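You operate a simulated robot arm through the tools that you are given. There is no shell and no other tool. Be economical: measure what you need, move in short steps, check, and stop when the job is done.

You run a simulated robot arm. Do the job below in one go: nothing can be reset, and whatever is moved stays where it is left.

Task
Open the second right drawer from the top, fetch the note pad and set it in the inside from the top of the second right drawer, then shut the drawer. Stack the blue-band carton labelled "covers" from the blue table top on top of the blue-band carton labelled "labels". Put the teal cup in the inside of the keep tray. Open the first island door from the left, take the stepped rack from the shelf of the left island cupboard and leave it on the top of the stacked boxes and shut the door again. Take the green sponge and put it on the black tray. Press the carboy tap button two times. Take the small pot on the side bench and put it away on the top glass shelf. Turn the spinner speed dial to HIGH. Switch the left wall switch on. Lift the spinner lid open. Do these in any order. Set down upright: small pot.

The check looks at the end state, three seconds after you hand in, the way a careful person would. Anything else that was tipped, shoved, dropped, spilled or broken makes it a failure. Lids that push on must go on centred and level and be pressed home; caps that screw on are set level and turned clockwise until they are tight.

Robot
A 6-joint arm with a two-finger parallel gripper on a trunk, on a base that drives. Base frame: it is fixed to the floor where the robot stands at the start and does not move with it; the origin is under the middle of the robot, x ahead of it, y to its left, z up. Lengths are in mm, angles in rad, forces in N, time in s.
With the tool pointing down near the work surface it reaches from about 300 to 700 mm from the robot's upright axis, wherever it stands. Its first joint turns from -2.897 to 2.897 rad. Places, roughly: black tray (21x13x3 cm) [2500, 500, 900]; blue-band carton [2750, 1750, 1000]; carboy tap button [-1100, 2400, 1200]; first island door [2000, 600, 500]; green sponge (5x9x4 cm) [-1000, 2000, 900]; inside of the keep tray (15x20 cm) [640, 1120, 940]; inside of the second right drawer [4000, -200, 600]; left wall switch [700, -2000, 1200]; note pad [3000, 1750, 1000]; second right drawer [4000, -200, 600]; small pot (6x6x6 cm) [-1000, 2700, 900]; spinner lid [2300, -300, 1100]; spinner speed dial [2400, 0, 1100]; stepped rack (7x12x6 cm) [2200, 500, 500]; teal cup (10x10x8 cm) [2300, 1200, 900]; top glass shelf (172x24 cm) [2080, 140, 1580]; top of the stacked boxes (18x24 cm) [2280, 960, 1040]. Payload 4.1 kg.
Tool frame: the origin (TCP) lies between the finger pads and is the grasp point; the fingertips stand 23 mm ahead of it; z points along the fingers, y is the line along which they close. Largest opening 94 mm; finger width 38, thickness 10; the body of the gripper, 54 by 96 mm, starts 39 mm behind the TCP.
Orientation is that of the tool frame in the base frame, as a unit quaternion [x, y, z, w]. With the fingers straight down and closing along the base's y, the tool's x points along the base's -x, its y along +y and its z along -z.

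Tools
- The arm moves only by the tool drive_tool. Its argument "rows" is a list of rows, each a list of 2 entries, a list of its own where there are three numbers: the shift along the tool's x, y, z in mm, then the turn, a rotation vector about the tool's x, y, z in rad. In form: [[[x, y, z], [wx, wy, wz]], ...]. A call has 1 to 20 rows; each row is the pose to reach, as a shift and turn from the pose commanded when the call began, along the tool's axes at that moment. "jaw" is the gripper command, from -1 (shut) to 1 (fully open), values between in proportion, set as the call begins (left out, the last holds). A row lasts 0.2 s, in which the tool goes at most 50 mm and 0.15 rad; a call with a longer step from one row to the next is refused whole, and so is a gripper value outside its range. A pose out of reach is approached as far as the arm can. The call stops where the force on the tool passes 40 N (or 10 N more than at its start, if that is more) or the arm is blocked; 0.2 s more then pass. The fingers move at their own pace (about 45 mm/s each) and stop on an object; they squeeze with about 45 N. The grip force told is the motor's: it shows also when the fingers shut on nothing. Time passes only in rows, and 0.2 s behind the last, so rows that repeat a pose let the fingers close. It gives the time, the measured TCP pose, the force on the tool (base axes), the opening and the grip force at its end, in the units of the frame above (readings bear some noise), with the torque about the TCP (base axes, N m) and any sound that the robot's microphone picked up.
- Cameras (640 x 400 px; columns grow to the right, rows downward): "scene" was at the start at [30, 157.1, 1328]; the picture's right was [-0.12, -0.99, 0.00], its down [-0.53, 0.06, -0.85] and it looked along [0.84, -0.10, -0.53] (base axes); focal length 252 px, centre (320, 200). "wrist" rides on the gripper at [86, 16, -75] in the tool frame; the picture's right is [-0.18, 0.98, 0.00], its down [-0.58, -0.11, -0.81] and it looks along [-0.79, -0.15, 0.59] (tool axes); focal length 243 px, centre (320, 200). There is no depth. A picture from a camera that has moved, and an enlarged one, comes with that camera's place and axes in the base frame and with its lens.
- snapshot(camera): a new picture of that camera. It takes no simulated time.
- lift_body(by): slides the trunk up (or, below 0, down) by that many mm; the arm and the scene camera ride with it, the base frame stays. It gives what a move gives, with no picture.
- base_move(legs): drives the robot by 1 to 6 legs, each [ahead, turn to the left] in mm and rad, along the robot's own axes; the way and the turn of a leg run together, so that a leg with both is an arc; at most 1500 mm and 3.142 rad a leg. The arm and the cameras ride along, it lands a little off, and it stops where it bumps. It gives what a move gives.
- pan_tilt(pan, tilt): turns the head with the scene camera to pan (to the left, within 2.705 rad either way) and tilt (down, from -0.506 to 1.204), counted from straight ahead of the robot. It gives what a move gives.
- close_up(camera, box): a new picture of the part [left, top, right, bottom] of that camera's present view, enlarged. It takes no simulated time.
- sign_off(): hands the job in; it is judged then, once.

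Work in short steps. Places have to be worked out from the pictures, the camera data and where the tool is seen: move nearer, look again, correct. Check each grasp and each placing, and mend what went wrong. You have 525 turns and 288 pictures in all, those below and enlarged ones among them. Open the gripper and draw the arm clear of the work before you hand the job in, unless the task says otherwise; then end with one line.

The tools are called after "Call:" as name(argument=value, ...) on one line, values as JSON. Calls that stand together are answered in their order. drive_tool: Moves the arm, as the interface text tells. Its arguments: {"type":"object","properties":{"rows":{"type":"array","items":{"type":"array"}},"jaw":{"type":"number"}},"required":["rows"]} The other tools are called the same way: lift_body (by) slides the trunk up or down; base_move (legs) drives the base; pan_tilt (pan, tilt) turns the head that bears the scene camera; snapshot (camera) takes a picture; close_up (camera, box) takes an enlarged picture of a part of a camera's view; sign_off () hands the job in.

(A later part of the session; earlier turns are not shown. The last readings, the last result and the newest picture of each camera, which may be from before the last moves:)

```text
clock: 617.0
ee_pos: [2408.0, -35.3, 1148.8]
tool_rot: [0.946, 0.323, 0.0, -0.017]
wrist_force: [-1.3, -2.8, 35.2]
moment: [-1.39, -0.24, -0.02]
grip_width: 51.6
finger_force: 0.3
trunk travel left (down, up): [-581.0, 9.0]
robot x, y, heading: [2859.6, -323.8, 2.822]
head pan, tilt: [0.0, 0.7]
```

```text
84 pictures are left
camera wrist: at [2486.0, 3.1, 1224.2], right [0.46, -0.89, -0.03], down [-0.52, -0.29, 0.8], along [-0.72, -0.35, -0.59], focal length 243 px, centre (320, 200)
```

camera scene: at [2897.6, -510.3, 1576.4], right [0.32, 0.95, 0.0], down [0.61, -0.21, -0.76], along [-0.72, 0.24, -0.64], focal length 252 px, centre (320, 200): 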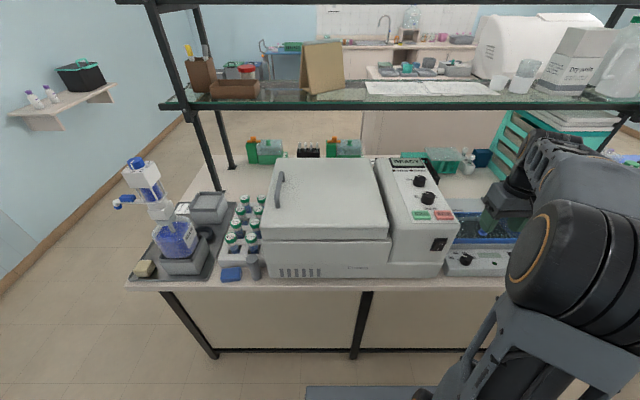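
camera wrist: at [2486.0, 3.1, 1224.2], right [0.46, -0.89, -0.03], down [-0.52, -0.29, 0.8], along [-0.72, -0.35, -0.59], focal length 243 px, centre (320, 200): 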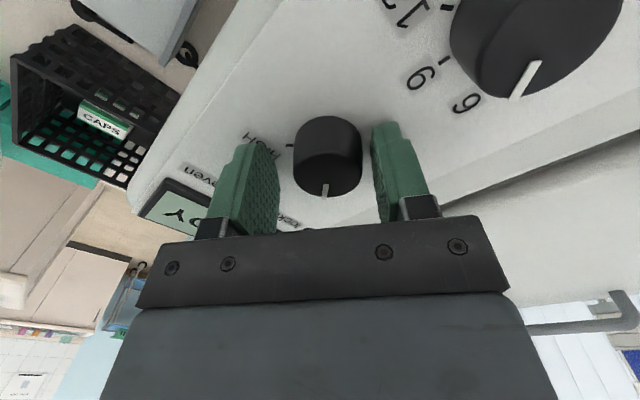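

Fingertips touch the panel with the knob between. Lift 4 mm, and close.

Call:
drive_tool(rows=[[[0, 0, -6], [0, 0, 0]], [[0, 0, -6], [0, 0, 0]], [[0, 0, -6], [0, 0, 0]], [[0, 0, -6], [0, 0, 0]]], jaw=-1)

Call:
drive_tool(rows=[[[0, 0, 0], [0, 0, 0.12]], [[0, 0, 0], [0, 0, 0.24]], [[0, 0, 0], [0, 0, 0.36]], [[0, 0, 0], [0, 0, 0.48]], [[0, 0, 0], [0, 0, 0.6]], [[0, 0, 0], [0, 0, 0.72]], [[0, 0, 0], [0, 0, 0.84]], [[0, 0, 0], [0, 0, 0.96]], [[0, 0, 0], [0, 0, 1.08]], [[0, 0, 0], [0, 0, 1.2]], [[0, 0, 0], [0, 0, 1.32]], [[0, 0, 0], [0, 0, 1.44]], [[0, 0, 0], [0, 0, 1.56]]])

Call:
snapshot(camera="wrist")

```text
clock: 618.0
ee_pos: [2410.1, -39.1, 1148.8]
tool_rot: [0.946, 0.323, 0.005, -0.012]
wrist_force: [18.2, -23.5, -2.6]
moment: [-0.86, 0.34, -0.17]
grip_width: 33.3
finger_force: 44.6
trunk travel left (down, up): [-581.0, 9.0]
robot x, y, heading: [2858.0, -322.2, 2.819]
head pan, tilt: [0.0, 0.7]
```

```text
clock: 620.9
ee_pos: [2409.8, -32.5, 1148.7]
tool_rot: [0.899, -0.437, -0.009, -0.012]
wrist_force: [23.8, 15.2, -7.2]
moment: [0.57, -0.2, 0.76]
grip_width: 33.4
finger_force: 45.3
trunk travel left (down, up): [-581.0, 9.0]
robot x, y, heading: [2855.0, -321.1, 2.813]
head pan, tilt: [0.0, 0.7]
```

```text
83 pictures are left
camera wrist: at [2450.1, -111.5, 1222.0], right [-0.89, -0.46, -0.01], down [-0.27, 0.5, 0.82], along [-0.38, 0.73, -0.57], focal length 243 px, centre (320, 200)
```

wrist: 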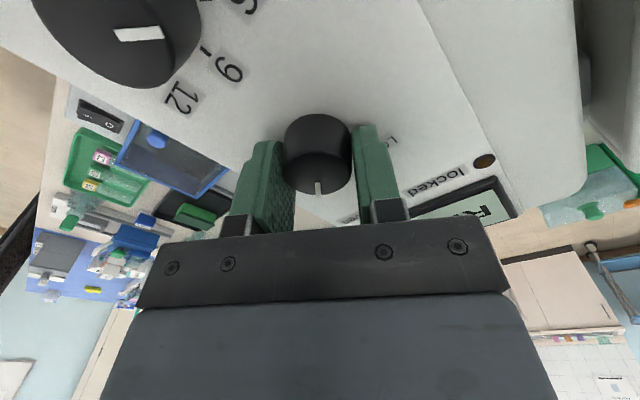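

The knob follows; continue until the stop or HIGH.

Call:
drive_tool(rows=[[[0, 0, 0], [0, 0, 0.06]], [[0, 0, 0], [0, 0, 0.12]], [[0, 0, 0], [0, 0, 0.18]], [[0, 0, 0], [0, 0, 0.24]], [[0, 0, 0], [0, 0, 0.3]]])

Call:
close_up(camera="scene", box=[370, 140, 490, 215])

```text
clock: 622.0
ee_pos: [2410.5, -31.5, 1150.5]
tool_rot: [0.824, -0.566, -0.009, -0.013]
wrist_force: [26.1, 24.4, 0.2]
moment: [0.44, -0.75, 0.61]
grip_width: 32.9
finger_force: 45.3
trunk travel left (down, up): [-581.0, 9.0]
robot x, y, heading: [2857.6, -322.1, 2.815]
head pan, tilt: [0.0, 0.7]
```

```text
5.33 times, centred on (430, 178) of scene
camera zoom: at [2786.6, -467.0, 1622.1], right [0.32, 0.95, 0.0], down [0.61, -0.21, -0.77], along [-0.73, 0.24, -0.64], focal length 1342 px, centre (-267, 320)
```

zoom: 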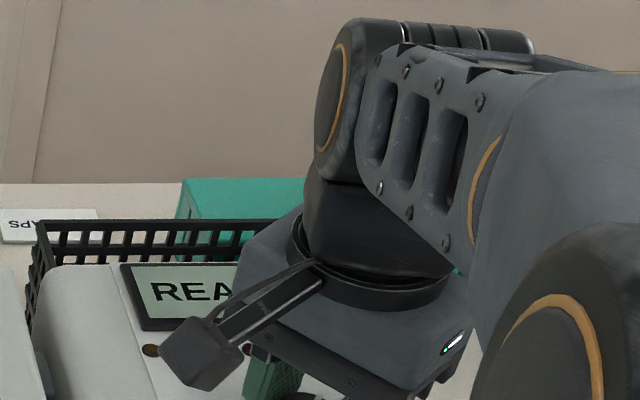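

Look via the wrist camera.

Call:
snapshot(camera="wrist")

```text
81 pictures are left
camera wrist: at [2426.5, -119.1, 1222.2], right [-0.98, -0.18, 0.0], down [-0.11, 0.56, 0.82], along [-0.15, 0.81, -0.57], focal length 243 px, centre (320, 200)
```

wrist: 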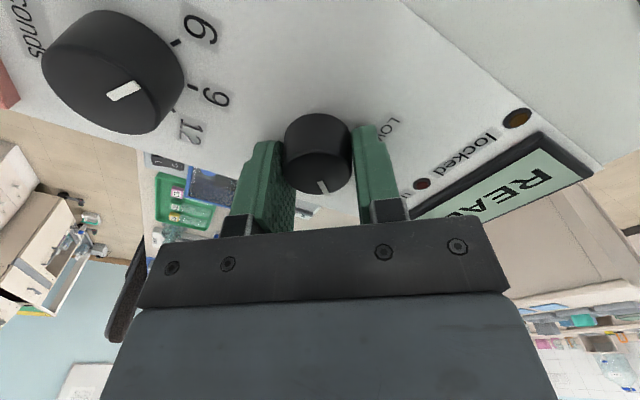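

The pointer now lags the fingers, so it has probably reached the stop. Release, rise, and check the pointer.

Call:
drive_tool(rows=[[[0, 0, 0], [0, 0, 0]], [[0, 0, 0], [0, 0, 0]], [[0, 0, -30], [0, 0, 0]], [[0, 0, -70], [0, 0, 0]], [[0, 40, -70], [0, 0, 0]], [[0, 80, -70], [0, 0, 0]]], jaw=0.1)

Call:
snapshot(camera="wrist")

```text
clock: 623.5
ee_pos: [2332.7, -65.1, 1218.6]
tool_rot: [0.825, -0.565, -0.008, -0.011]
wrist_force: [-0.1, 0.2, 0.3]
moment: [0.01, -0.06, 0.01]
grip_width: 51.9
finger_force: 0.1
trunk travel left (down, up): [-581.0, 9.0]
robot x, y, heading: [2859.2, -322.6, 2.817]
head pan, tilt: [0.0, 0.7]
```

```text
80 pictures are left
camera wrist: at [2348.5, -153.7, 1290.8], right [-0.98, -0.18, 0.0], down [-0.11, 0.56, 0.82], along [-0.15, 0.81, -0.57], focal length 243 px, centre (320, 200)
```

wrist: 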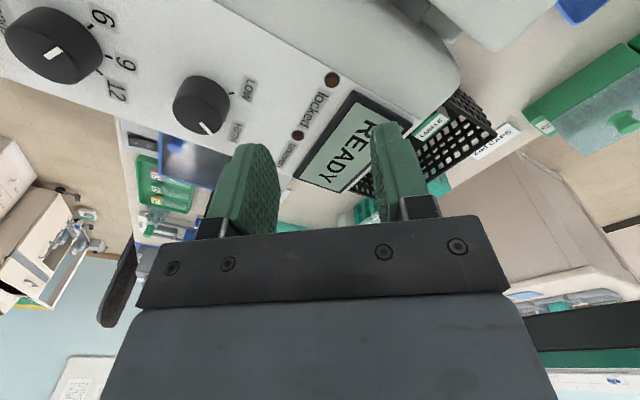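

Zoom on the dial.

Call:
close_up(camera="wrist", box=[150, 50, 290, 150])

```text
4.00 times, centred on (220, 100) of wrist
camera zoom: at [2348.5, -153.7, 1290.8], right [-0.98, -0.18, 0.0], down [-0.11, 0.56, 0.82], along [-0.15, 0.81, -0.57], focal length 970 px, centre (720, 600)
```

zoom: 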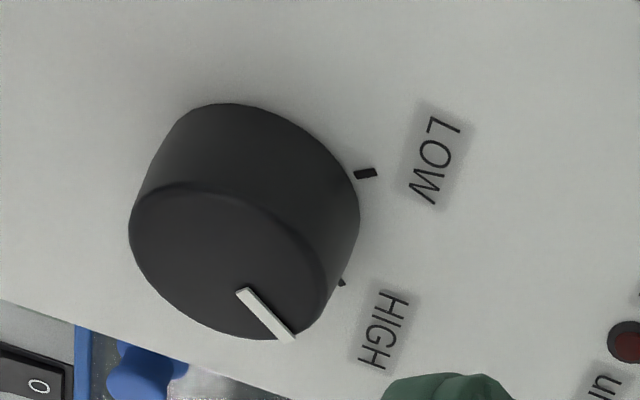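

The pointer is at HIGH. Now the lid: rotate the tool back and move to a pre-grasp near the lid handle.

Call:
drive_tool(rows=[[[44, 9, 0], [0, 0, -0.1]], [[89, 18, 0], [0, 0, -0.2]], [[133, 27, 0], [0, 0, -0.3]], [[178, 37, 0], [0, 0, -0.4]], [[222, 46, 0], [0, 0, -0.5]], [[267, 55, 0], [0, 0, -0.6]], [[311, 64, -5], [0, 0, -0.7]], [[356, 74, -10], [0, 0, -0.8]], [[400, 83, -10], [0, 0, -0.9]]])

Call:
drive_tool(rows=[[[0, 0, 0], [0, -0.14, 0]], [[0, 0, 0], [0, -0.28, 0]], [[0, 0, 0], [0, -0.42, 0]], [[0, 0, 0], [0, -0.56, 0]], [[0, 0, 0], [0, -0.7, 0]], [[0, 0, 0], [0, -0.78, 0]]], jaw=0.0)

Call:
snapshot(camera="wrist")

Call:
snapshot(camera="scene")

```text
clock: 625.5
ee_pos: [2402.4, -471.5, 1218.3]
tool_rot: [0.989, -0.15, -0.004, -0.014]
wrist_force: [-0.3, 0.0, 0.1]
moment: [0.0, -0.02, -0.04]
grip_width: 51.5
finger_force: 0.1
trunk travel left (down, up): [-581.0, 9.0]
robot x, y, heading: [2857.5, -323.8, 2.814]
head pan, tilt: [0.0, 0.7]
```

```text
clock: 626.9
ee_pos: [2399.1, -469.8, 1218.5]
tool_rot: [0.913, -0.134, -0.379, -0.069]
wrist_force: [-0.6, 0.3, -0.3]
moment: [0.0, 0.02, 0.01]
grip_width: 46.8
finger_force: 0.1
trunk travel left (down, up): [-581.0, 9.0]
robot x, y, heading: [2859.3, -318.9, 2.821]
head pan, tilt: [0.0, 0.7]
```

```text
78 pictures are left
camera wrist: at [2502.3, -517.6, 1208.9], right [-0.42, -0.9, 0.11], down [0.18, 0.03, 0.98], along [-0.89, 0.43, 0.15], focal length 243 px, centre (320, 200)
```

wrist: 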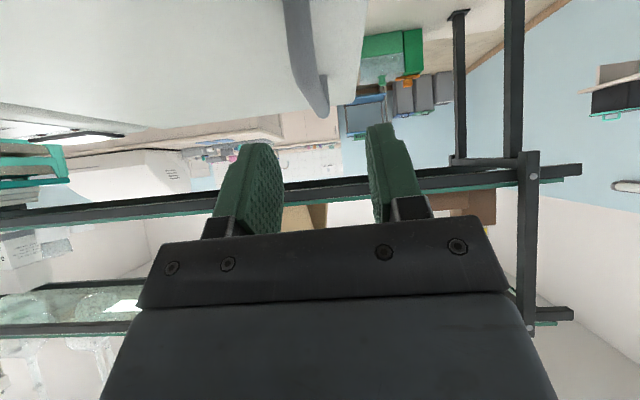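

```text
77 pictures are left
camera scene: at [2782.5, -471.9, 1621.4], right [0.32, 0.95, 0.0], down [0.61, -0.2, -0.77], along [-0.73, 0.24, -0.64], focal length 252 px, centre (320, 200)
```

scene: 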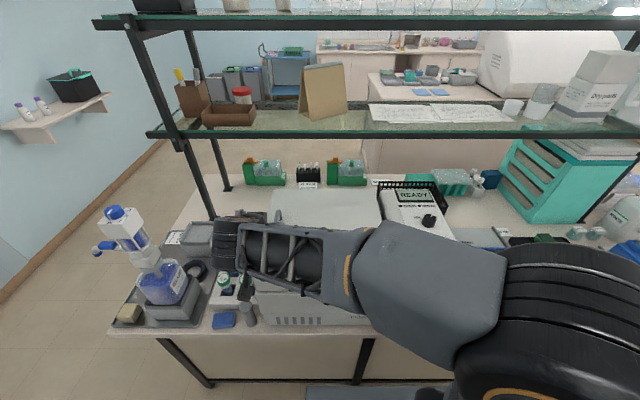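

The handle bar runs straight ahead between the fingers. Advance along the finger axis onto it.

Call:
drive_tool(rows=[[[0, -4, 35], [0, 0, 0]], [[-1, -7, 65], [0, 0, 0]], [[-2, -7, 82], [0, 0, 0]]])

Call:
snapshot(camera="wrist")

```text
clock: 627.6
ee_pos: [2344.7, -440.3, 1162.4]
tool_rot: [0.913, -0.135, -0.379, -0.07]
wrist_force: [-0.6, -0.6, 0.3]
moment: [0.02, -0.04, 0.0]
grip_width: 47.3
finger_force: 0.0
trunk travel left (down, up): [-581.0, 9.0]
robot x, y, heading: [2857.0, -322.7, 2.818]
head pan, tilt: [0.0, 0.7]
```

```text
76 pictures are left
camera wrist: at [2447.3, -489.1, 1152.7], right [-0.42, -0.9, 0.11], down [0.18, 0.03, 0.98], along [-0.89, 0.43, 0.15], focal length 243 px, centre (320, 200)
```

wrist: 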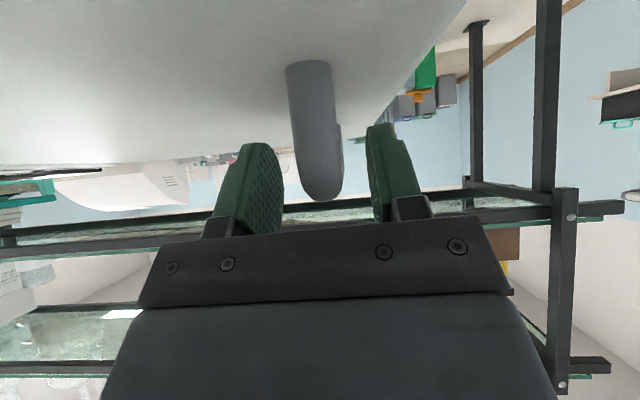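

Handle post is between the fingers. Move 35 mm further along the bar and close.

Call:
drive_tool(rows=[[[-11, 0, 14], [0, 0, 0]], [[-22, 0, 28], [0, 0, 0]]])

Call:
drive_tool(rows=[[[0, 0, 0], [0, 0, 0]], [[0, 0, 0], [0, 0, 0]], [[0, 0, 0], [0, 0, 0]], [[0, 0, 0], [0, 0, 0]]], jaw=-1)

```text
clock: 628.2
ee_pos: [2310.1, -433.3, 1158.6]
tool_rot: [0.913, -0.133, -0.379, -0.069]
wrist_force: [-0.8, 0.5, 1.1]
moment: [-0.04, -0.08, 0.01]
grip_width: 46.9
finger_force: 0.0
trunk travel left (down, up): [-581.0, 9.0]
robot x, y, heading: [2857.2, -320.5, 2.818]
head pan, tilt: [0.0, 0.7]
```

```text
clock: 629.2
ee_pos: [2308.5, -434.1, 1157.6]
tool_rot: [0.913, -0.135, -0.379, -0.069]
wrist_force: [-5.5, -6.7, 3.6]
moment: [0.16, 0.35, -2.49]
grip_width: 14.6
finger_force: 44.4
trunk travel left (down, up): [-581.0, 9.0]
robot x, y, heading: [2855.4, -321.9, 2.815]
head pan, tilt: [0.0, 0.7]
```

Handle gripped. Lift along the hinge arc (hinge on the panel side), following the lid's rotation.

Call:
drive_tool(rows=[[[-5.2, -1.4, -5.1], [-0.018, 0, 0.018]], [[-10.3, -3.3, -10.1], [-0.035, 0, 0.036]], [[-15.4, -5.5, -15.2], [-0.053, 0, 0.053]], [[-20.5, -7.7, -20.2], [-0.07, 0, 0.071]], [[-25.5, -10.2, -25.1], [-0.088, 0, 0.089]], [[-30.4, -13, -29.9], [-0.106, 0, 0.107]], [[-35.7, -15.7, -35.2], [-0.123, 0, 0.124]], [[-41, -18.4, -40.4], [-0.141, 0, 0.142]], [[-46, -21.6, -45.2], [-0.158, 0, 0.16]], [[-50.9, -25.2, -50], [-0.176, 0, 0.178]], [[-55.8, -28.9, -54.9], [-0.194, 0, 0.196]], [[-60.4, -32, -59.4], [-0.211, 0, 0.213]]])

Call:
snapshot(camera="scene")

```text
clock: 631.5
ee_pos: [2315.4, -414.5, 1229.8]
tool_rot: [0.899, -0.18, -0.396, 0.048]
wrist_force: [-9.5, -16.1, 7.3]
moment: [-0.56, -1.08, -2.17]
grip_width: 14.8
finger_force: 45.3
trunk travel left (down, up): [-581.0, 9.0]
robot x, y, heading: [2854.9, -324.8, 2.823]
head pan, tilt: [0.0, 0.7]
stopped in row 11: the force on the tool passed its limit at 41 N (the readings are from after the stop); the commanded pose is now the measured one
```

```text
75 pictures are left
camera scene: at [2781.5, -474.5, 1621.0], right [0.31, 0.95, 0.0], down [0.61, -0.2, -0.76], along [-0.73, 0.24, -0.64], focal length 252 px, centre (320, 200)
```

scene: 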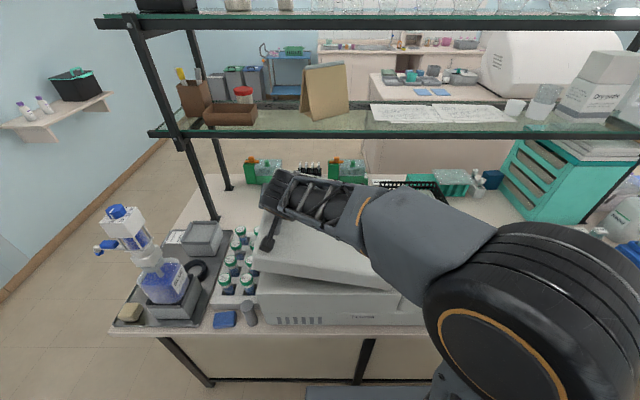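

The lid is rising about the panel-side hinge as expected. Continue along the arc.

Call:
drive_tool(rows=[[[-5.5, -1.8, -5.3], [-0.0175, 0, 0.018]], [[-10.5, -3.2, -10.2], [-0.035, 0, 0.036]], [[-16, -5.5, -15.6], [-0.0525, 0, 0.054]], [[-21.2, -7.7, -20.6], [-0.07, 0, 0.071]], [[-26.3, -10.1, -25.7], [-0.0875, 0, 0.089]], [[-31.6, -12.7, -30.8], [-0.105, 0, 0.107]], [[-36.5, -15.7, -35.5], [-0.1225, 0, 0.125]], [[-41.4, -18.7, -40.3], [-0.14, 0, 0.143]], [[-46.3, -21.7, -45.1], [-0.1575, 0, 0.161]], [[-51.3, -24.7, -49.9], [-0.175, 0, 0.179]], [[-56.3, -28.2, -54.8], [-0.1925, 0, 0.196]], [[-60.9, -31.8, -59.3], [-0.21, 0, 0.214]], [[-65.6, -35.4, -63.8], [-0.2275, 0, 0.232]], [[-70.3, -39, -68.4], [-0.245, 0, 0.25]]])

```text
clock: 632.6
ee_pos: [2320.1, -401.6, 1262.5]
tool_rot: [0.888, -0.199, -0.402, 0.101]
wrist_force: [-8.6, -13.2, 8.6]
moment: [-0.65, -1.54, -1.96]
grip_width: 14.8
finger_force: 45.1
trunk travel left (down, up): [-581.0, 9.0]
robot x, y, heading: [2855.2, -320.1, 2.823]
head pan, tilt: [0.0, 0.7]
stopped in row 5: the force on the tool passed its limit at 40 N (the readings are from after the stop); the commanded pose is now the measured one
```

Progress but tripping near 40 N; continue with a slightly steeper path in small steps.

Call:
drive_tool(rows=[[[-4.8, -1.1, -4.7], [-0.012, 0, 0.012]], [[-9.7, -2.1, -9.4], [-0.024, 0, 0.024]], [[-14.5, -3.2, -14.1], [-0.036, 0, 0.036]], [[-19.4, -4.5, -18.8], [-0.048, 0, 0.05]], [[-24.3, -6, -23.6], [-0.06, 0, 0.062]], [[-29.2, -7.7, -28.4], [-0.072, 0, 0.074]], [[-34.1, -9.6, -33.2], [-0.084, 0, 0.086]], [[-39, -11.6, -38], [-0.096, 0, 0.098]], [[-43.9, -13.8, -42.9], [-0.11, 0, 0.112]], [[-48.8, -16.2, -47.8], [-0.122, 0, 0.125]]])

```text
clock: 634.8
ee_pos: [2333.3, -363.6, 1319.3]
tool_rot: [0.867, -0.23, -0.405, 0.176]
wrist_force: [0.9, -6.2, 3.8]
moment: [-0.59, -1.49, -1.84]
grip_width: 14.5
finger_force: 45.1
trunk travel left (down, up): [-581.0, 9.0]
robot x, y, heading: [2856.7, -325.6, 2.818]
head pan, tilt: [0.0, 0.7]
```

Good, smooth. Continue the arc.

Call:
drive_tool(rows=[[[-4.6, -1.2, -4.5], [-0.014, 0, 0.014]], [[-9.1, -2.4, -8.9], [-0.028, 0, 0.029]], [[-13.7, -3.8, -13.3], [-0.042, 0, 0.043]], [[-18.2, -5.4, -17.7], [-0.056, 0, 0.057]], [[-22.8, -7, -22.1], [-0.07, 0, 0.072]], [[-27.2, -8.7, -26.5], [-0.084, 0, 0.086]], [[-31.7, -10.6, -30.7], [-0.098, 0, 0.1]], [[-36.1, -12.6, -35], [-0.112, 0, 0.115]], [[-40.5, -14.8, -39.3], [-0.126, 0, 0.129]], [[-44.9, -17, -43.6], [-0.14, 0, 0.143]], [[-49.2, -19.4, -47.8], [-0.154, 0, 0.158]], [[-53.5, -21.9, -52], [-0.168, 0, 0.172]], [[-57.8, -24.5, -56.1], [-0.181, 0, 0.186]], [[-62, -27.2, -60.2], [-0.195, 0, 0.2]], [[-66.2, -30.2, -64.2], [-0.209, 0, 0.215]], [[-70.4, -33.1, -68.3], [-0.223, 0, 0.229]], [[-74.5, -36.1, -72.3], [-0.237, 0, 0.243]], [[-78.5, -39.4, -76.2], [-0.251, 0, 0.258]], [[-82.6, -42.6, -80.1], [-0.265, 0, 0.272]], [[-86.5, -46.1, -83.9], [-0.279, 0, 0.286]]])

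Call:
snapshot(camera="scene")

```text
clock: 637.3
ee_pos: [2350.9, -310.4, 1367.1]
tool_rot: [0.83, -0.27, -0.403, 0.277]
wrist_force: [12.5, -0.4, -6.5]
moment: [-0.05, -0.52, -2.33]
grip_width: 14.2
finger_force: 44.5
trunk travel left (down, up): [-581.0, 9.0]
robot x, y, heading: [2855.4, -325.9, 2.819]
head pan, tilt: [0.0, 0.7]
stopped in row 12: the force on the tool passed its limit at 42 N (the readings are from after the stop); the commanded pose is now the measured one
```

```text
74 pictures are left
camera scene: at [2784.5, -473.5, 1621.7], right [0.32, 0.95, 0.0], down [0.61, -0.2, -0.77], along [-0.73, 0.24, -0.64], focal length 252 px, centre (320, 200)
```

scene: 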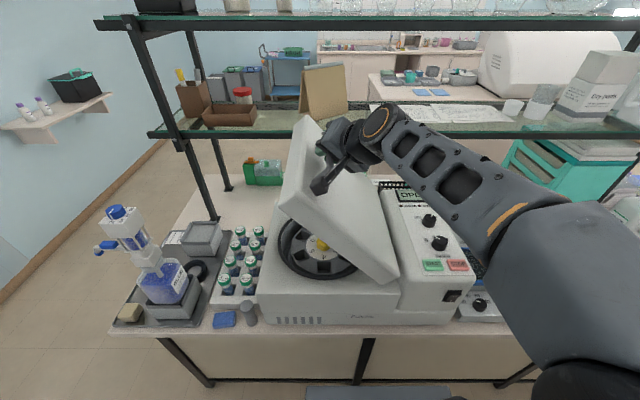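

The lid is about 45° open. Continue further with finer steps.

Call:
drive_tool(rows=[[[-3.4, -0.9, -3.3], [-0.01, 0, 0.01]], [[-6.8, -1.8, -6.7], [-0.021, 0, 0.021]], [[-10.2, -2.9, -10], [-0.031, 0, 0.032]], [[-13.7, -4.1, -13.4], [-0.042, 0, 0.043]], [[-17, -5.3, -16.6], [-0.052, 0, 0.053]], [[-20.4, -6.5, -19.9], [-0.063, 0, 0.064]], [[-23.8, -7.8, -23.2], [-0.073, 0, 0.075]], [[-27.2, -9.2, -26.5], [-0.084, 0, 0.086]], [[-30.5, -10.7, -29.7], [-0.094, 0, 0.096]], [[-33.8, -12.2, -33], [-0.105, 0, 0.107]], [[-37.1, -13.8, -36.2], [-0.115, 0, 0.118]], [[-40.4, -15.5, -39.4], [-0.126, 0, 0.129]], [[-43.6, -17.2, -42.6], [-0.136, 0, 0.14]], [[-46.9, -19, -45.8], [-0.147, 0, 0.15]], [[-50.1, -20.9, -48.9], [-0.157, 0, 0.16]], [[-53.4, -22.8, -52], [-0.168, 0, 0.171]], [[-56.6, -24.8, -55.1], [-0.178, 0, 0.182]], [[-59.8, -26.9, -58.2], [-0.189, 0, 0.193]], [[-62.9, -29.1, -61.2], [-0.2, 0, 0.203]], [[-66, -31.3, -64.3], [-0.21, 0, 0.214]]])

```text
clock: 639.1
ee_pos: [2361.2, -281.0, 1385.8]
tool_rot: [0.808, -0.287, -0.4, 0.324]
wrist_force: [13.7, -1.7, -5.6]
moment: [0.03, -0.46, -1.96]
grip_width: 13.9
finger_force: 45.1
trunk travel left (down, up): [-581.0, 9.0]
robot x, y, heading: [2861.4, -329.7, 2.812]
head pan, tilt: [0.0, 0.7]
stopped in row 8: the force on the tool passed its limit at 41 N (the readings are from after the stop); the commanded pose is now the measured one
```

Continue, with a small depth correction for the side force.

Call:
drive_tool(rows=[[[-2.5, -1.2, -6.4], [-0.014, 0, 0.014]], [[-5.1, -2.6, -13.2], [-0.028, 0, 0.029]], [[-9.4, -4.2, -17.6], [-0.042, 0, 0.043]], [[-13.9, -5.8, -22], [-0.056, 0, 0.057]], [[-18.4, -7.7, -26.4], [-0.07, 0, 0.071]], [[-22.8, -9.5, -30.7], [-0.084, 0, 0.086]], [[-27.2, -11.6, -35], [-0.098, 0, 0.1]], [[-31.6, -13.7, -39.3], [-0.112, 0, 0.114]], [[-36, -16, -43.6], [-0.126, 0, 0.128]], [[-40.4, -18.4, -47.8], [-0.14, 0, 0.143]], [[-44.6, -20.9, -52], [-0.154, 0, 0.157]], [[-48.9, -23.5, -56.1], [-0.168, 0, 0.171]]])

Call:
snapshot(camera="scene")

```text
clock: 641.7
ee_pos: [2382.1, -214.2, 1411.6]
tool_rot: [0.754, -0.321, -0.39, 0.419]
wrist_force: [-1.4, 3.8, -11.1]
moment: [0.73, 1.91, 0.47]
grip_width: 14.2
finger_force: 44.8
trunk travel left (down, up): [-581.0, 9.0]
robot x, y, heading: [2862.1, -321.0, 2.818]
head pan, tilt: [0.0, 0.7]
stopped in row 12: the force on the tool passed its limit at 42 N (the readings are from after the stop); the commanded pose is now the measured one
```

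```text
73 pictures are left
camera scene: at [2781.6, -472.0, 1621.8], right [0.32, 0.95, 0.0], down [0.61, -0.2, -0.76], along [-0.73, 0.24, -0.64], focal length 252 px, centre (320, 200)
```

scene: 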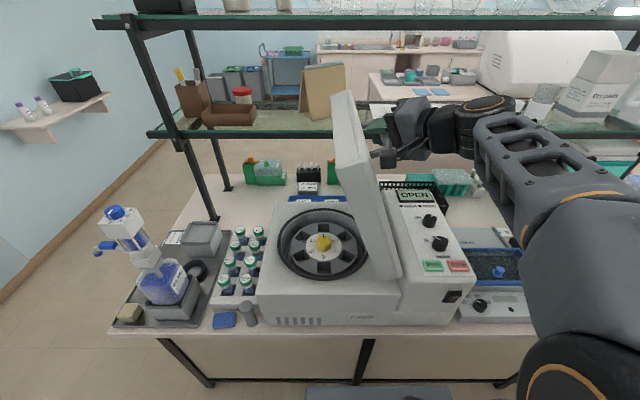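

Lid nearly upright; display reads OPEN. Push a bit further to see if it goes past to its rest.

Call:
drive_tool(rows=[[[-5.7, -2, -5.6], [-0.0175, 0, 0.018]], [[-11.5, -4, -11.2], [-0.035, 0, 0.036]], [[-17.2, -5.9, -16.7], [-0.0525, 0, 0.054]], [[-22.7, -8.4, -22.2], [-0.07, 0, 0.072]], [[-28.2, -11, -27.5], [-0.0875, 0, 0.09]], [[-33.6, -14.1, -32.6], [-0.105, 0, 0.108]]])

```text
clock: 643.2
ee_pos: [2397.7, -170.6, 1417.0]
tool_rot: [0.714, -0.34, -0.381, 0.479]
wrist_force: [6.3, -1.3, -10.0]
moment: [0.83, 2.46, -0.21]
grip_width: 14.4
finger_force: 45.1
trunk travel left (down, up): [-581.0, 9.0]
robot x, y, heading: [2857.3, -324.5, 2.821]
head pan, tilt: [0.0, 0.7]
stopped in row 6: the force on the tool passed its limit at 41 N (the readings are from after the stop); the commanded pose is now the measured one
```

Still moving; continue a little more.

Call:
drive_tool(rows=[[[-5.6, -1.7, -5.5], [-0.0175, 0, 0.018]], [[-11.2, -3.9, -10.9], [-0.035, 0, 0.036]], [[-16.7, -6.1, -16.3], [-0.0525, 0, 0.054]], [[-22.1, -8.7, -21.6], [-0.07, 0, 0.072]], [[-27.4, -11.9, -26.7], [-0.0875, 0, 0.09]], [[-32.5, -15.9, -31.6], [-0.105, 0, 0.108]]])

Call:
close_up(camera="scene", box=[260, 60, 500, 330])

```text
clock: 644.6
ee_pos: [2412.4, -126.2, 1416.6]
tool_rot: [0.669, -0.358, -0.37, 0.537]
wrist_force: [19.9, -8.7, -29.4]
moment: [0.67, 1.76, 1.6]
grip_width: 15.0
finger_force: 45.1
trunk travel left (down, up): [-581.0, 9.0]
robot x, y, heading: [2860.7, -323.3, 2.817]
head pan, tilt: [0.0, 0.7]
```

```text
1.48 times, centred on (380, 195) of scene
camera zoom: at [2785.8, -473.4, 1621.3], right [0.32, 0.95, 0.0], down [0.61, -0.2, -0.77], along [-0.73, 0.24, -0.64], focal length 373 px, centre (231, 207)
```

zoom: 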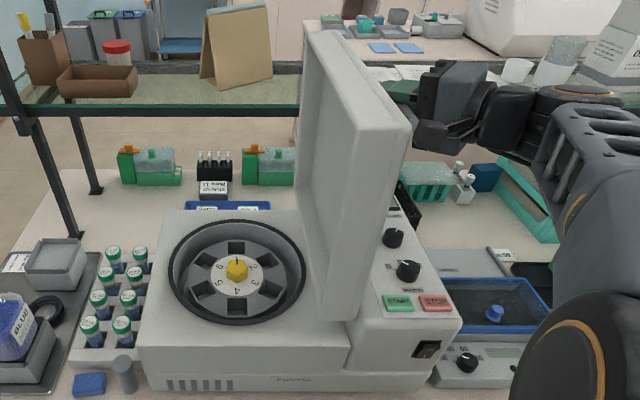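

The lid is upright and past vertical. Release the handle and retreat along the finger axis.

Call:
drive_tool(rows=[[[0, 0, 0], [0, 0, 0]], [[0, 0, 0], [0, 0, 0]], [[0, 0, -20], [0, 0, 0]], [[0, 0, -50], [0, 0, 0]], [[0, 0, -90], [0, 0, 0]], [[0, 0, -130], [0, 0, 0]], [[0, 0, -170], [0, 0, 0]]], jaw=-0.2)

Call:
snapshot(camera="scene")

```text
clock: 645.9
ee_pos: [2495.4, -81.6, 1429.3]
tool_rot: [0.669, -0.36, -0.367, 0.537]
wrist_force: [0.3, -1.2, -9.3]
moment: [0.15, -0.03, -0.07]
grip_width: 41.4
finger_force: 4.5
trunk travel left (down, up): [-581.0, 9.0]
robot x, y, heading: [2860.4, -324.0, 2.814]
head pan, tilt: [0.0, 0.7]
stopped in row 6: the force on the tool passed its limit at 69 N (the readings are from after the stop); the commanded pose is now the measured one
```

```text
71 pictures are left
camera scene: at [2782.7, -471.7, 1621.3], right [0.31, 0.95, 0.0], down [0.61, -0.2, -0.76], along [-0.73, 0.24, -0.64], focal length 252 px, centre (320, 200)
```

scene: 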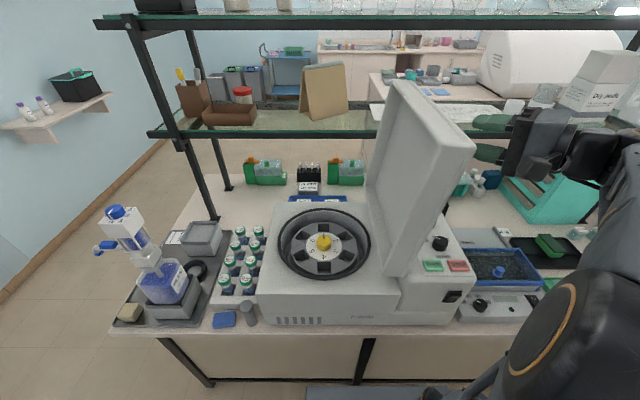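

The finger snagged at the handle's end post. Open wider and move off perpendicular to the lid (+u).

Call:
drive_tool(rows=[[[0, 0, 4], [0, 0, 0]], [[0, 0, 4], [0, 0, 0]], [[-12, -3, -8], [0, 0, 0]], [[-30, -8, -26], [0, 0, 0]], [[-49, -13, -46], [0, 0, 0]], [[-65, -17, -64], [0, 0, 0]]], jaw=0.5)

Call:
snapshot(camera="scene")

```text
clock: 647.3
ee_pos: [2527.1, 7.1, 1430.3]
tool_rot: [0.668, -0.359, -0.369, 0.537]
wrist_force: [-0.5, -0.1, 0.1]
moment: [-0.02, 0.03, 0.03]
grip_width: 70.5
finger_force: 0.1
trunk travel left (down, up): [-581.0, 9.0]
robot x, y, heading: [2858.5, -320.1, 2.821]
head pan, tilt: [0.0, 0.7]
```

```text
70 pictures are left
camera scene: at [2783.1, -471.8, 1621.4], right [0.32, 0.95, 0.0], down [0.61, -0.2, -0.76], along [-0.73, 0.24, -0.64], focal length 252 px, centre (320, 200)
```

scene: 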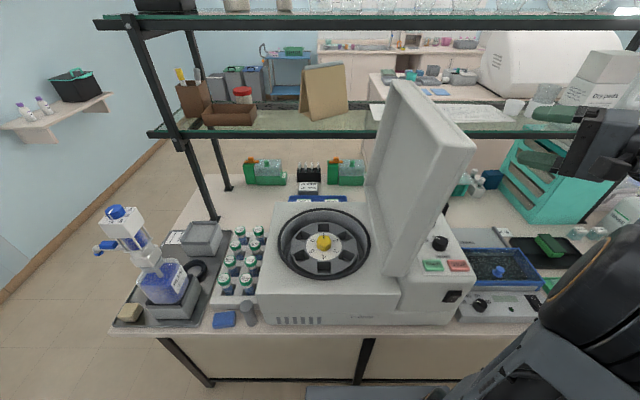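

The lid stays open. Fold the tool back to vertical in free air before turning to the drawers.

Call:
drive_tool(rows=[[[4, -14, -3], [0.119, 0.056, -0.05]], [[8, -28, -5], [0.237, 0.112, -0.099]], [[12, -42, -8], [0.356, 0.168, -0.149]], [[16, -56, -11], [0.474, 0.224, -0.199]], [[20, -69, -13], [0.593, 0.28, -0.248]], [[24, -83, -16], [0.711, 0.336, -0.298]], [[28, -97, -19], [0.83, 0.392, -0.347]], [[32, -111, -21], [0.948, 0.448, -0.397]], [[36, -125, -24], [1.067, 0.504, -0.447]], [[40, -139, -27], [1.185, 0.56, -0.496]], [[44, -152, -29], [1.304, 0.616, -0.546]]])

```text
clock: 649.7
ee_pos: [2581.3, 3.8, 1282.0]
tool_rot: [0.987, -0.16, 0.001, -0.001]
wrist_force: [-0.4, 0.3, 0.7]
moment: [-0.04, -0.01, -0.04]
grip_width: 70.4
finger_force: 0.0
trunk travel left (down, up): [-581.0, 9.0]
robot x, y, heading: [2856.4, -322.9, 2.824]
head pan, tilt: [0.0, 0.7]
```

Back away from the island, turn around to face the drawers, then lower the trunk.

Call:
base_move(legs=[[-120, 0], [0, -0.78], [0, -0.78], [350, 0], [0, -0.78], [0, -0.77]])

Call:
lift_body(by=-380)

Call:
snapshot(camera="scene")

```text
clock: 660.9
ee_pos: [3360.4, -354.1, 1280.8]
tool_rot: [0.139, 0.99, 0.0, 0.0]
wrist_force: [-0.3, 0.5, 0.1]
moment: [-0.02, 0.0, -0.01]
grip_width: 70.4
finger_force: 0.1
trunk travel left (down, up): [-581.0, 9.0]
robot x, y, heading: [3070.2, -39.3, -0.277]
head pan, tilt: [0.0, 0.7]
```

```text
clock: 664.6
ee_pos: [3358.8, -352.8, 901.5]
tool_rot: [0.139, 0.99, 0.0, 0.0]
wrist_force: [0.4, -0.3, 0.6]
moment: [0.01, 0.0, 0.0]
grip_width: 70.5
finger_force: 0.0
trunk travel left (down, up): [-201.0, 389.0]
robot x, y, heading: [3072.4, -37.5, -0.28]
head pan, tilt: [0.0, 0.7]
```

```text
69 pictures are left
camera scene: at [3140.0, 117.2, 1241.4], right [-0.27, -0.96, 0.0], down [-0.62, 0.18, -0.76], along [0.74, -0.21, -0.64], focal length 252 px, centre (320, 200)
```

scene: 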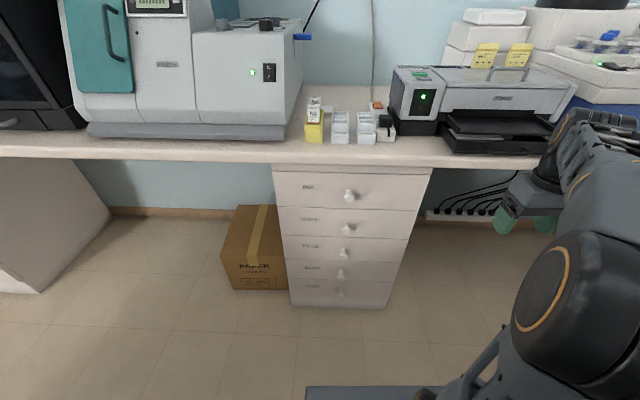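

The second knob is at about (3719,-143,588). Pitch the tool 45° and move towards it.

Call:
drive_tool(rows=[[[0, 40, 0], [0, -0.14, 0]], [[0, 80, 0], [0, -0.28, 0]], [[0, 120, 0], [0, -0.42, 0]], [[0, 160, 0], [0, -0.56, 0]], [[0, 200, 0], [0, -0.7, 0]], [[0, 240, 0], [0, -0.8, 0]], [[0, 280, 0], [0, -0.8, 0]], [[0, 305, 0], [0, -0.8, 0]]], jaw=0)

Call:
lift_body(by=-170)

Call:
snapshot(camera="wrist")

```text
clock: 666.4
ee_pos: [3451.0, -60.4, 881.5]
tool_rot: [0.128, 0.921, -0.062, 0.362]
wrist_force: [0.9, 0.4, 0.8]
moment: [0.01, 0.0, 0.02]
grip_width: 47.2
finger_force: 0.2
trunk travel left (down, up): [-201.0, 389.0]
robot x, y, heading: [3070.0, -31.5, -0.276]
head pan, tilt: [0.0, 0.7]
```

```text
clock: 668.3
ee_pos: [3455.0, -60.2, 708.2]
tool_rot: [0.125, 0.923, -0.061, 0.358]
wrist_force: [0.0, 0.2, -0.2]
moment: [0.01, 0.0, 0.02]
grip_width: 47.1
finger_force: 0.1
trunk travel left (down, up): [-31.0, 559.0]
robot x, y, heading: [3068.6, -33.7, -0.278]
head pan, tilt: [0.0, 0.7]
```

```text
68 pictures are left
camera wrist: at [3349.6, -12.6, 705.4], right [0.4, 0.91, 0.1], down [-0.14, -0.05, 0.99], along [0.91, -0.41, 0.1], focal length 243 px, centre (320, 200)
```

wrist: 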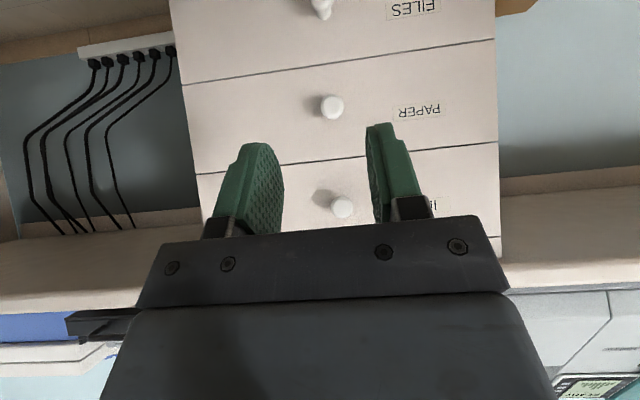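

PAPER is the second drawer; its knob is at (3719,-143,~598). Move the base 100 mm forward and approach.

Call:
base_move(legs=[[100, 0]])

Call:
drive_tool(rows=[[[-10, -1, 40], [0, 0, 0]], [[-21, -2, 80], [0, 0, 0]], [[-32, -3, 115], [0, 0, 0]], [[-42, -3, 150], [0, 0, 0]]])

Call:
snapshot(camera="wrist")

```text
clock: 669.4
ee_pos: [3550.7, -85.3, 709.3]
tool_rot: [0.124, 0.923, -0.06, 0.358]
wrist_force: [0.2, 0.5, -0.2]
moment: [-0.02, 0.01, 0.03]
grip_width: 46.8
finger_force: 0.0
trunk travel left (down, up): [-31.0, 559.0]
robot x, y, heading: [3163.0, -64.0, -0.276]
head pan, tilt: [0.0, 0.7]
```

```text
clock: 670.4
ee_pos: [3669.6, -124.7, 630.6]
tool_rot: [0.124, 0.921, -0.061, 0.363]
wrist_force: [0.8, 0.2, 0.4]
moment: [0.05, -0.01, 0.02]
grip_width: 47.0
finger_force: 0.1
trunk travel left (down, up): [-31.0, 559.0]
robot x, y, heading: [3159.2, -62.9, -0.274]
head pan, tilt: [0.0, 0.7]
```

```text
67 pictures are left
camera wrist: at [3563.8, -77.0, 626.4], right [0.4, 0.91, 0.1], down [-0.15, -0.05, 0.99], along [0.91, -0.41, 0.11], focal length 243 px, centre (320, 200)
```

wrist: 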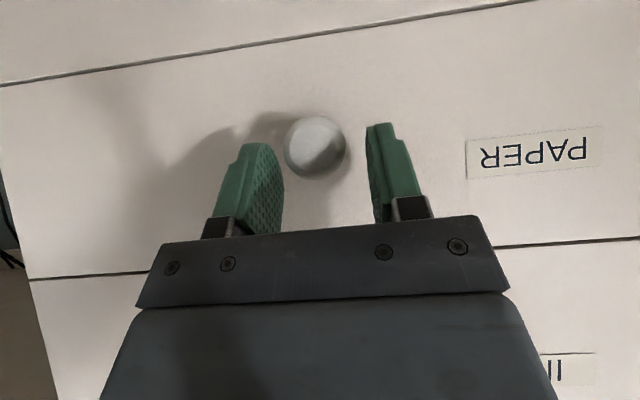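

The knob is ~29 mm ahead along the fingers. Move in and close.

Call:
drive_tool(rows=[[[-1, -1, 10], [0, 0, 0]], [[-3, -2, 20], [0, 0, 0]], [[-3, -2, 28], [0, 0, 0]]])

Call:
drive_tool(rows=[[[0, 0, 0], [0, 0, 0]], [[0, 0, 0], [0, 0, 0]], [[0, 0, 0], [0, 0, 0]], [[0, 0, 0], [0, 0, 0]]], jaw=-1)

```text
clock: 671.1
ee_pos: [3680.5, -129.9, 621.2]
tool_rot: [0.127, 0.922, -0.061, 0.36]
wrist_force: [-25.1, 8.5, 10.9]
moment: [-0.32, -0.14, -0.68]
grip_width: 46.6
finger_force: 0.1
trunk travel left (down, up): [-31.0, 559.0]
robot x, y, heading: [3161.5, -64.3, -0.279]
head pan, tilt: [0.0, 0.7]
stopped in row 3: the force on the tool passed its limit at 58 N (the readings are from after the stop); the commanded pose is now the measured one
```

```text
clock: 672.1
ee_pos: [3679.8, -129.4, 619.8]
tool_rot: [0.127, 0.922, -0.061, 0.36]
wrist_force: [-33.6, 9.8, 0.6]
moment: [0.28, 0.16, -0.27]
grip_width: 31.6
finger_force: 45.2
trunk travel left (down, up): [-31.0, 559.0]
robot x, y, heading: [3161.3, -66.6, -0.276]
head pan, tilt: [0.0, 0.7]
```

Knob gripped. Pull the drawer out with the arm along the aisle direction.

Call:
drive_tool(rows=[[[4, 0, -3.5], [0, 0, 0]], [[8, 0, -7], [0, 0, 0]], [[12, 0, -10.5], [0, 0, 0]], [[16, 0, -14], [0, 0, 0]], [[20, 0, -17.5], [0, 0, 0]], [[24, 0, -21], [0, 0, 0]], [[28, 0, -24.5], [0, 0, 0]], [[32, 0, -28], [0, 0, 0]], [[36, 0, -31.5], [0, 0, 0]], [[40, 0, -35], [0, 0, 0]], [[44, 0, -39], [0, 0, 0]], [[48, 0, -43], [0, 0, 0]], [[53, 0, -47], [0, 0, 0]], [[58, 0, -52], [0, 0, 0]], [[63, 0, -57], [0, 0, 0]], [[68, 0, -62], [0, 0, 0]]])

Call:
snapshot(camera="scene")

```text
clock: 674.5
ee_pos: [3627.5, -111.1, 619.7]
tool_rot: [0.125, 0.922, -0.058, 0.362]
wrist_force: [3.2, 12.4, -2.1]
moment: [0.49, 0.03, 0.1]
grip_width: 31.6
finger_force: 45.5
trunk travel left (down, up): [-31.0, 559.0]
robot x, y, heading: [3164.7, -62.0, -0.269]
head pan, tilt: [0.0, 0.7]
stopped in row 12: the force on the tool passed its limit at 46 N (the readings are from after the stop); the commanded pose is now the measured one
```

```text
66 pictures are left
camera scene: at [3232.2, 92.3, 1071.2], right [-0.27, -0.96, 0.0], down [-0.62, 0.17, -0.76], along [0.74, -0.2, -0.64], focal length 252 px, centre (320, 200)
```

scene: 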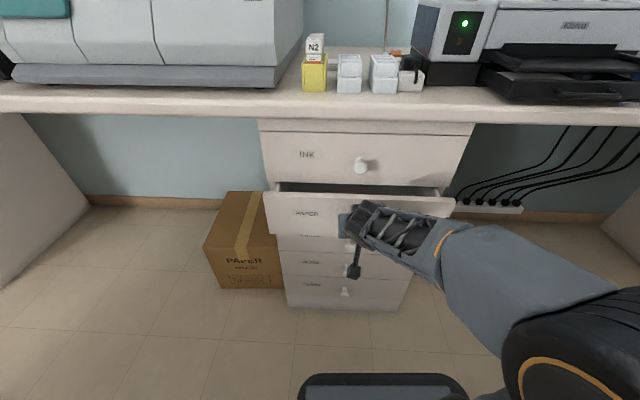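

The drawer is sliding out. Keep pulling.

Call:
drive_tool(rows=[[[3.5, 0, -3], [0, 0, 0]], [[7, 0, -6], [0, 0, 0]], [[10, 0, -9], [0, 0, 0]], [[13.5, 0, -12], [0, 0, 0]], [[17, 0, -15], [0, 0, 0]], [[20, 0, -18], [0, 0, 0]], [[23.5, 0, -21], [0, 0, 0]], [[27, 0, -24], [0, 0, 0]], [[30, 0, -27], [0, 0, 0]], [[33.5, 0, -30], [0, 0, 0]], [[37, 0, -33], [0, 0, 0]], [[40, 0, -36], [0, 0, 0]], [[43.5, 0, -39], [0, 0, 0]], [[47, 0, -42], [0, 0, 0]], [[50, 0, -45], [0, 0, 0]], [[53.5, 0, -48], [0, 0, 0]], [[57, 0, -51], [0, 0, 0]], [[60, 0, -54], [0, 0, 0]], [[63.5, 0, -57], [0, 0, 0]], [[67, 0, -60], [0, 0, 0]]])

Call:
base_move(legs=[[-60, 0], [-60, 0]])

```text
clock: 675.6
ee_pos: [3610.4, -106.3, 619.6]
tool_rot: [0.124, 0.921, -0.056, 0.365]
wrist_force: [2.7, 10.8, -0.2]
moment: [0.5, 0.32, 0.15]
grip_width: 31.5
finger_force: 44.9
trunk travel left (down, up): [-31.0, 559.0]
robot x, y, heading: [3163.4, -63.7, -0.272]
head pan, tilt: [0.0, 0.7]
stopped in row 5: the force on the tool passed its limit at 41 N (the readings are from after the stop); the commanded pose is now the measured one
```

```text
clock: 676.6
ee_pos: [3561.2, -89.4, 620.2]
tool_rot: [0.121, 0.921, -0.052, 0.367]
wrist_force: [1.9, 3.0, -1.1]
moment: [-0.32, -0.54, -0.33]
grip_width: 31.6
finger_force: 45.1
trunk travel left (down, up): [-31.0, 559.0]
robot x, y, heading: [3112.5, -50.1, -0.267]
head pan, tilt: [0.0, 0.7]
stopped in leg 1: the force on the tool passed its limit at 43 N (the readings are from after the stop); the commanded pose is now the measured one
```

Continue pulling with the base in short moves.

Call:
base_move(legs=[[-50, 0], [-50, 0]])

Call:
base_move(legs=[[-50, 0], [-50, 0]])

Call:
snapshot(camera="scene")

```text
clock: 677.9
ee_pos: [3504.3, -72.6, 619.4]
tool_rot: [0.118, 0.921, -0.047, 0.368]
wrist_force: [3.0, 6.9, -4.6]
moment: [-0.09, -0.65, -0.1]
grip_width: 31.7
finger_force: 44.8
trunk travel left (down, up): [-31.0, 559.0]
robot x, y, heading: [3054.3, -36.2, -0.257]
head pan, tilt: [0.0, 0.7]
stopped in leg 2: the force on the tool passed its limit at 43 N (the readings are from after the stop); the commanded pose is now the measured one
```

```text
clock: 679.0
ee_pos: [3455.4, -55.9, 619.5]
tool_rot: [0.118, 0.92, -0.044, 0.37]
wrist_force: [1.8, 2.1, -1.8]
moment: [-0.2, -0.45, -0.29]
grip_width: 31.7
finger_force: 45.3
trunk travel left (down, up): [-31.0, 559.0]
robot x, y, heading: [3004.2, -21.3, -0.254]
head pan, tilt: [0.0, 0.7]
stopped in leg 1: the force on the tool passed its limit at 42 N (the readings are from after the stop); the commanded pose is now the measured one
```

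```text
65 pictures are left
camera scene: at [3071.6, 135.7, 1071.4], right [-0.25, -0.97, 0.0], down [-0.62, 0.16, -0.76], along [0.74, -0.19, -0.64], focal length 252 px, centre (320, 200)
```

scene: 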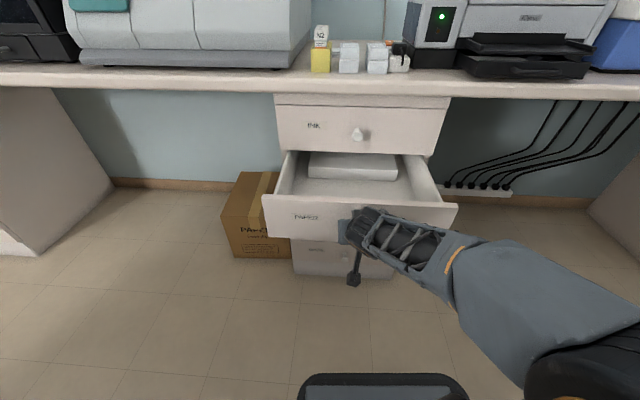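

Well open; one more pull for room, then release.

Call:
base_move(legs=[[-50, 0]])

Call:
drive_tool(rows=[[[0, 0, 0], [0, 0, 0]], [[0, 0, 0], [0, 0, 0]], [[0, 0, -20], [0, 0, 0]], [[0, 0, -60], [0, 0, 0]], [[0, 0, -100], [0, 0, 0]]], jaw=0.1)

Call:
snapshot(camera="scene")

```text
clock: 680.2
ee_pos: [3408.9, -39.0, 619.3]
tool_rot: [0.115, 0.92, -0.039, 0.372]
wrist_force: [2.3, 6.8, -3.6]
moment: [-0.02, -0.41, -0.11]
grip_width: 31.5
finger_force: 44.8
trunk travel left (down, up): [-31.0, 559.0]
robot x, y, heading: [2960.2, -11.6, -0.245]
head pan, tilt: [0.0, 0.7]
stopped in leg 1: the force on the tool passed its limit at 43 N (the readings are from after the stop); the commanded pose is now the measured one
```

```text
clock: 681.4
ee_pos: [3343.8, -22.7, 683.2]
tool_rot: [0.115, 0.924, -0.042, 0.363]
wrist_force: [0.1, -0.1, -0.8]
moment: [-0.03, 0.0, 0.01]
grip_width: 51.8
finger_force: 0.0
trunk travel left (down, up): [-31.0, 559.0]
robot x, y, heading: [2958.9, -6.1, -0.242]
head pan, tilt: [0.0, 0.7]
```

```text
64 pictures are left
camera scene: at [3029.0, 149.1, 1071.5], right [-0.24, -0.97, 0.0], down [-0.63, 0.15, -0.76], along [0.74, -0.19, -0.65], focal length 252 px, centre (320, 200)
```

scene: 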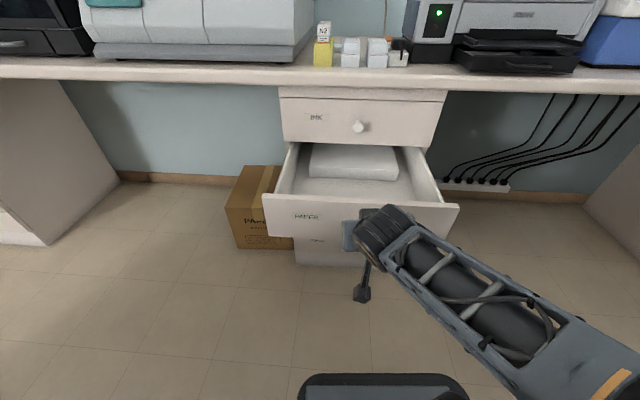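

Drawer is open. Now fetch the cartons and pad: raise slightly and drive around the island's right end to the front aisle.

Call:
lift_body(by=150)

Call:
base_move(legs=[[0, -0.8], [0, -0.81], [1500, 0], [0, -0.785], [0, -0.785]])

Call:
base_move(legs=[[1000, 0], [740, 0], [0, -0.785], [0, -0.785]])

```text
clock: 683.1
ee_pos: [3339.3, -23.4, 837.0]
tool_rot: [0.114, 0.922, -0.04, 0.369]
wrist_force: [-0.7, 0.0, -0.2]
moment: [0.01, 0.01, -0.02]
grip_width: 52.0
finger_force: 0.0
trunk travel left (down, up): [-181.0, 409.0]
robot x, y, heading: [2956.6, -8.1, -0.245]
head pan, tilt: [0.0, 0.7]
```

```text
clock: 698.8
ee_pos: [2203.4, -1439.4, 837.5]
tool_rot: [0.922, -0.109, -0.368, -0.038]
wrist_force: [0.3, 0.6, -0.2]
moment: [-0.02, 0.03, 0.04]
grip_width: 51.9
finger_force: 0.0
trunk travel left (down, up): [-181.0, 409.0]
robot x, y, heading: [2583.6, -1448.7, 2.908]
head pan, tilt: [0.0, 0.7]
```

```text
clock: 711.9
ee_pos: [889.1, -672.9, 836.8]
tool_rot: [-0.576, 0.729, 0.234, 0.287]
wrist_force: [0.1, 0.2, -0.4]
moment: [0.0, -0.03, 0.0]
grip_width: 51.8
finger_force: 0.0
trunk travel left (down, up): [-181.0, 409.0]
robot x, y, heading: [878.6, -1054.5, 1.328]
head pan, tilt: [0.0, 0.7]
```

Now along the front aisle towards the blue table.

Call:
base_move(legs=[[0, -0.05], [1300, 0]])

```text
clock: 718.7
ee_pos: [1292.3, 549.2, 836.5]
tool_rot: [-0.551, 0.748, 0.224, 0.295]
wrist_force: [-0.6, -0.6, 0.6]
moment: [0.02, -0.01, -0.01]
grip_width: 51.5
finger_force: 0.0
trunk travel left (down, up): [-181.0, 409.0]
robot x, y, heading: [1256.6, 169.2, 1.265]
head pan, tilt: [0.0, 0.7]
```

Call:
base_move(legs=[[0, 0.015], [1300, 0], [1250, 0], [0, -0.785], [0, -0.785]])

Call:
pan_tilt(pan=-0.4, tilt=0.4)

Call:
snapshot(camera="scene")

```text
clock: 735.7
ee_pos: [2312.8, 2625.0, 835.8]
tool_rot: [0.111, 0.922, -0.039, 0.369]
wrist_force: [0.0, 0.2, -0.2]
moment: [0.0, 0.01, -0.02]
grip_width: 51.7
finger_force: 0.0
trunk travel left (down, up): [-181.0, 409.0]
robot x, y, heading: [1929.0, 2632.8, -0.247]
head pan, tilt: [0.0, 0.7]
```

```text
clock: 736.5
ee_pos: [2312.0, 2624.1, 836.0]
tool_rot: [0.11, 0.922, -0.039, 0.369]
wrist_force: [-0.3, 0.7, -0.4]
moment: [0.02, 0.02, 0.0]
grip_width: 51.6
finger_force: 0.0
trunk travel left (down, up): [-181.0, 409.0]
robot x, y, heading: [1931.3, 2637.7, -0.242]
head pan, tilt: [-0.4, 0.4]
```

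```text
63 pictures are left
camera scene: at [1986.5, 2757.7, 1248.2], right [-0.6, -0.8, 0.0], down [-0.31, 0.23, -0.92], along [0.74, -0.55, -0.39], focal length 252 px, centre (320, 200)
```

scene: 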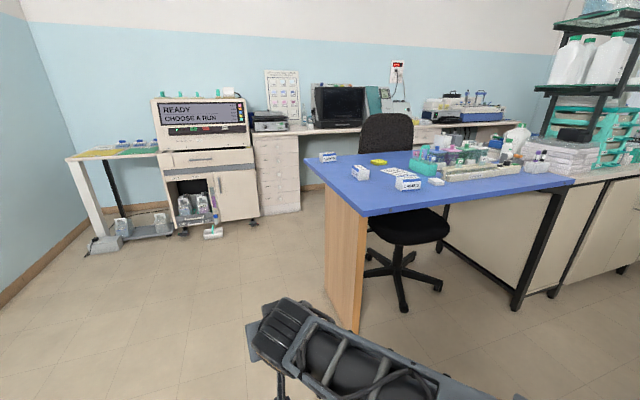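

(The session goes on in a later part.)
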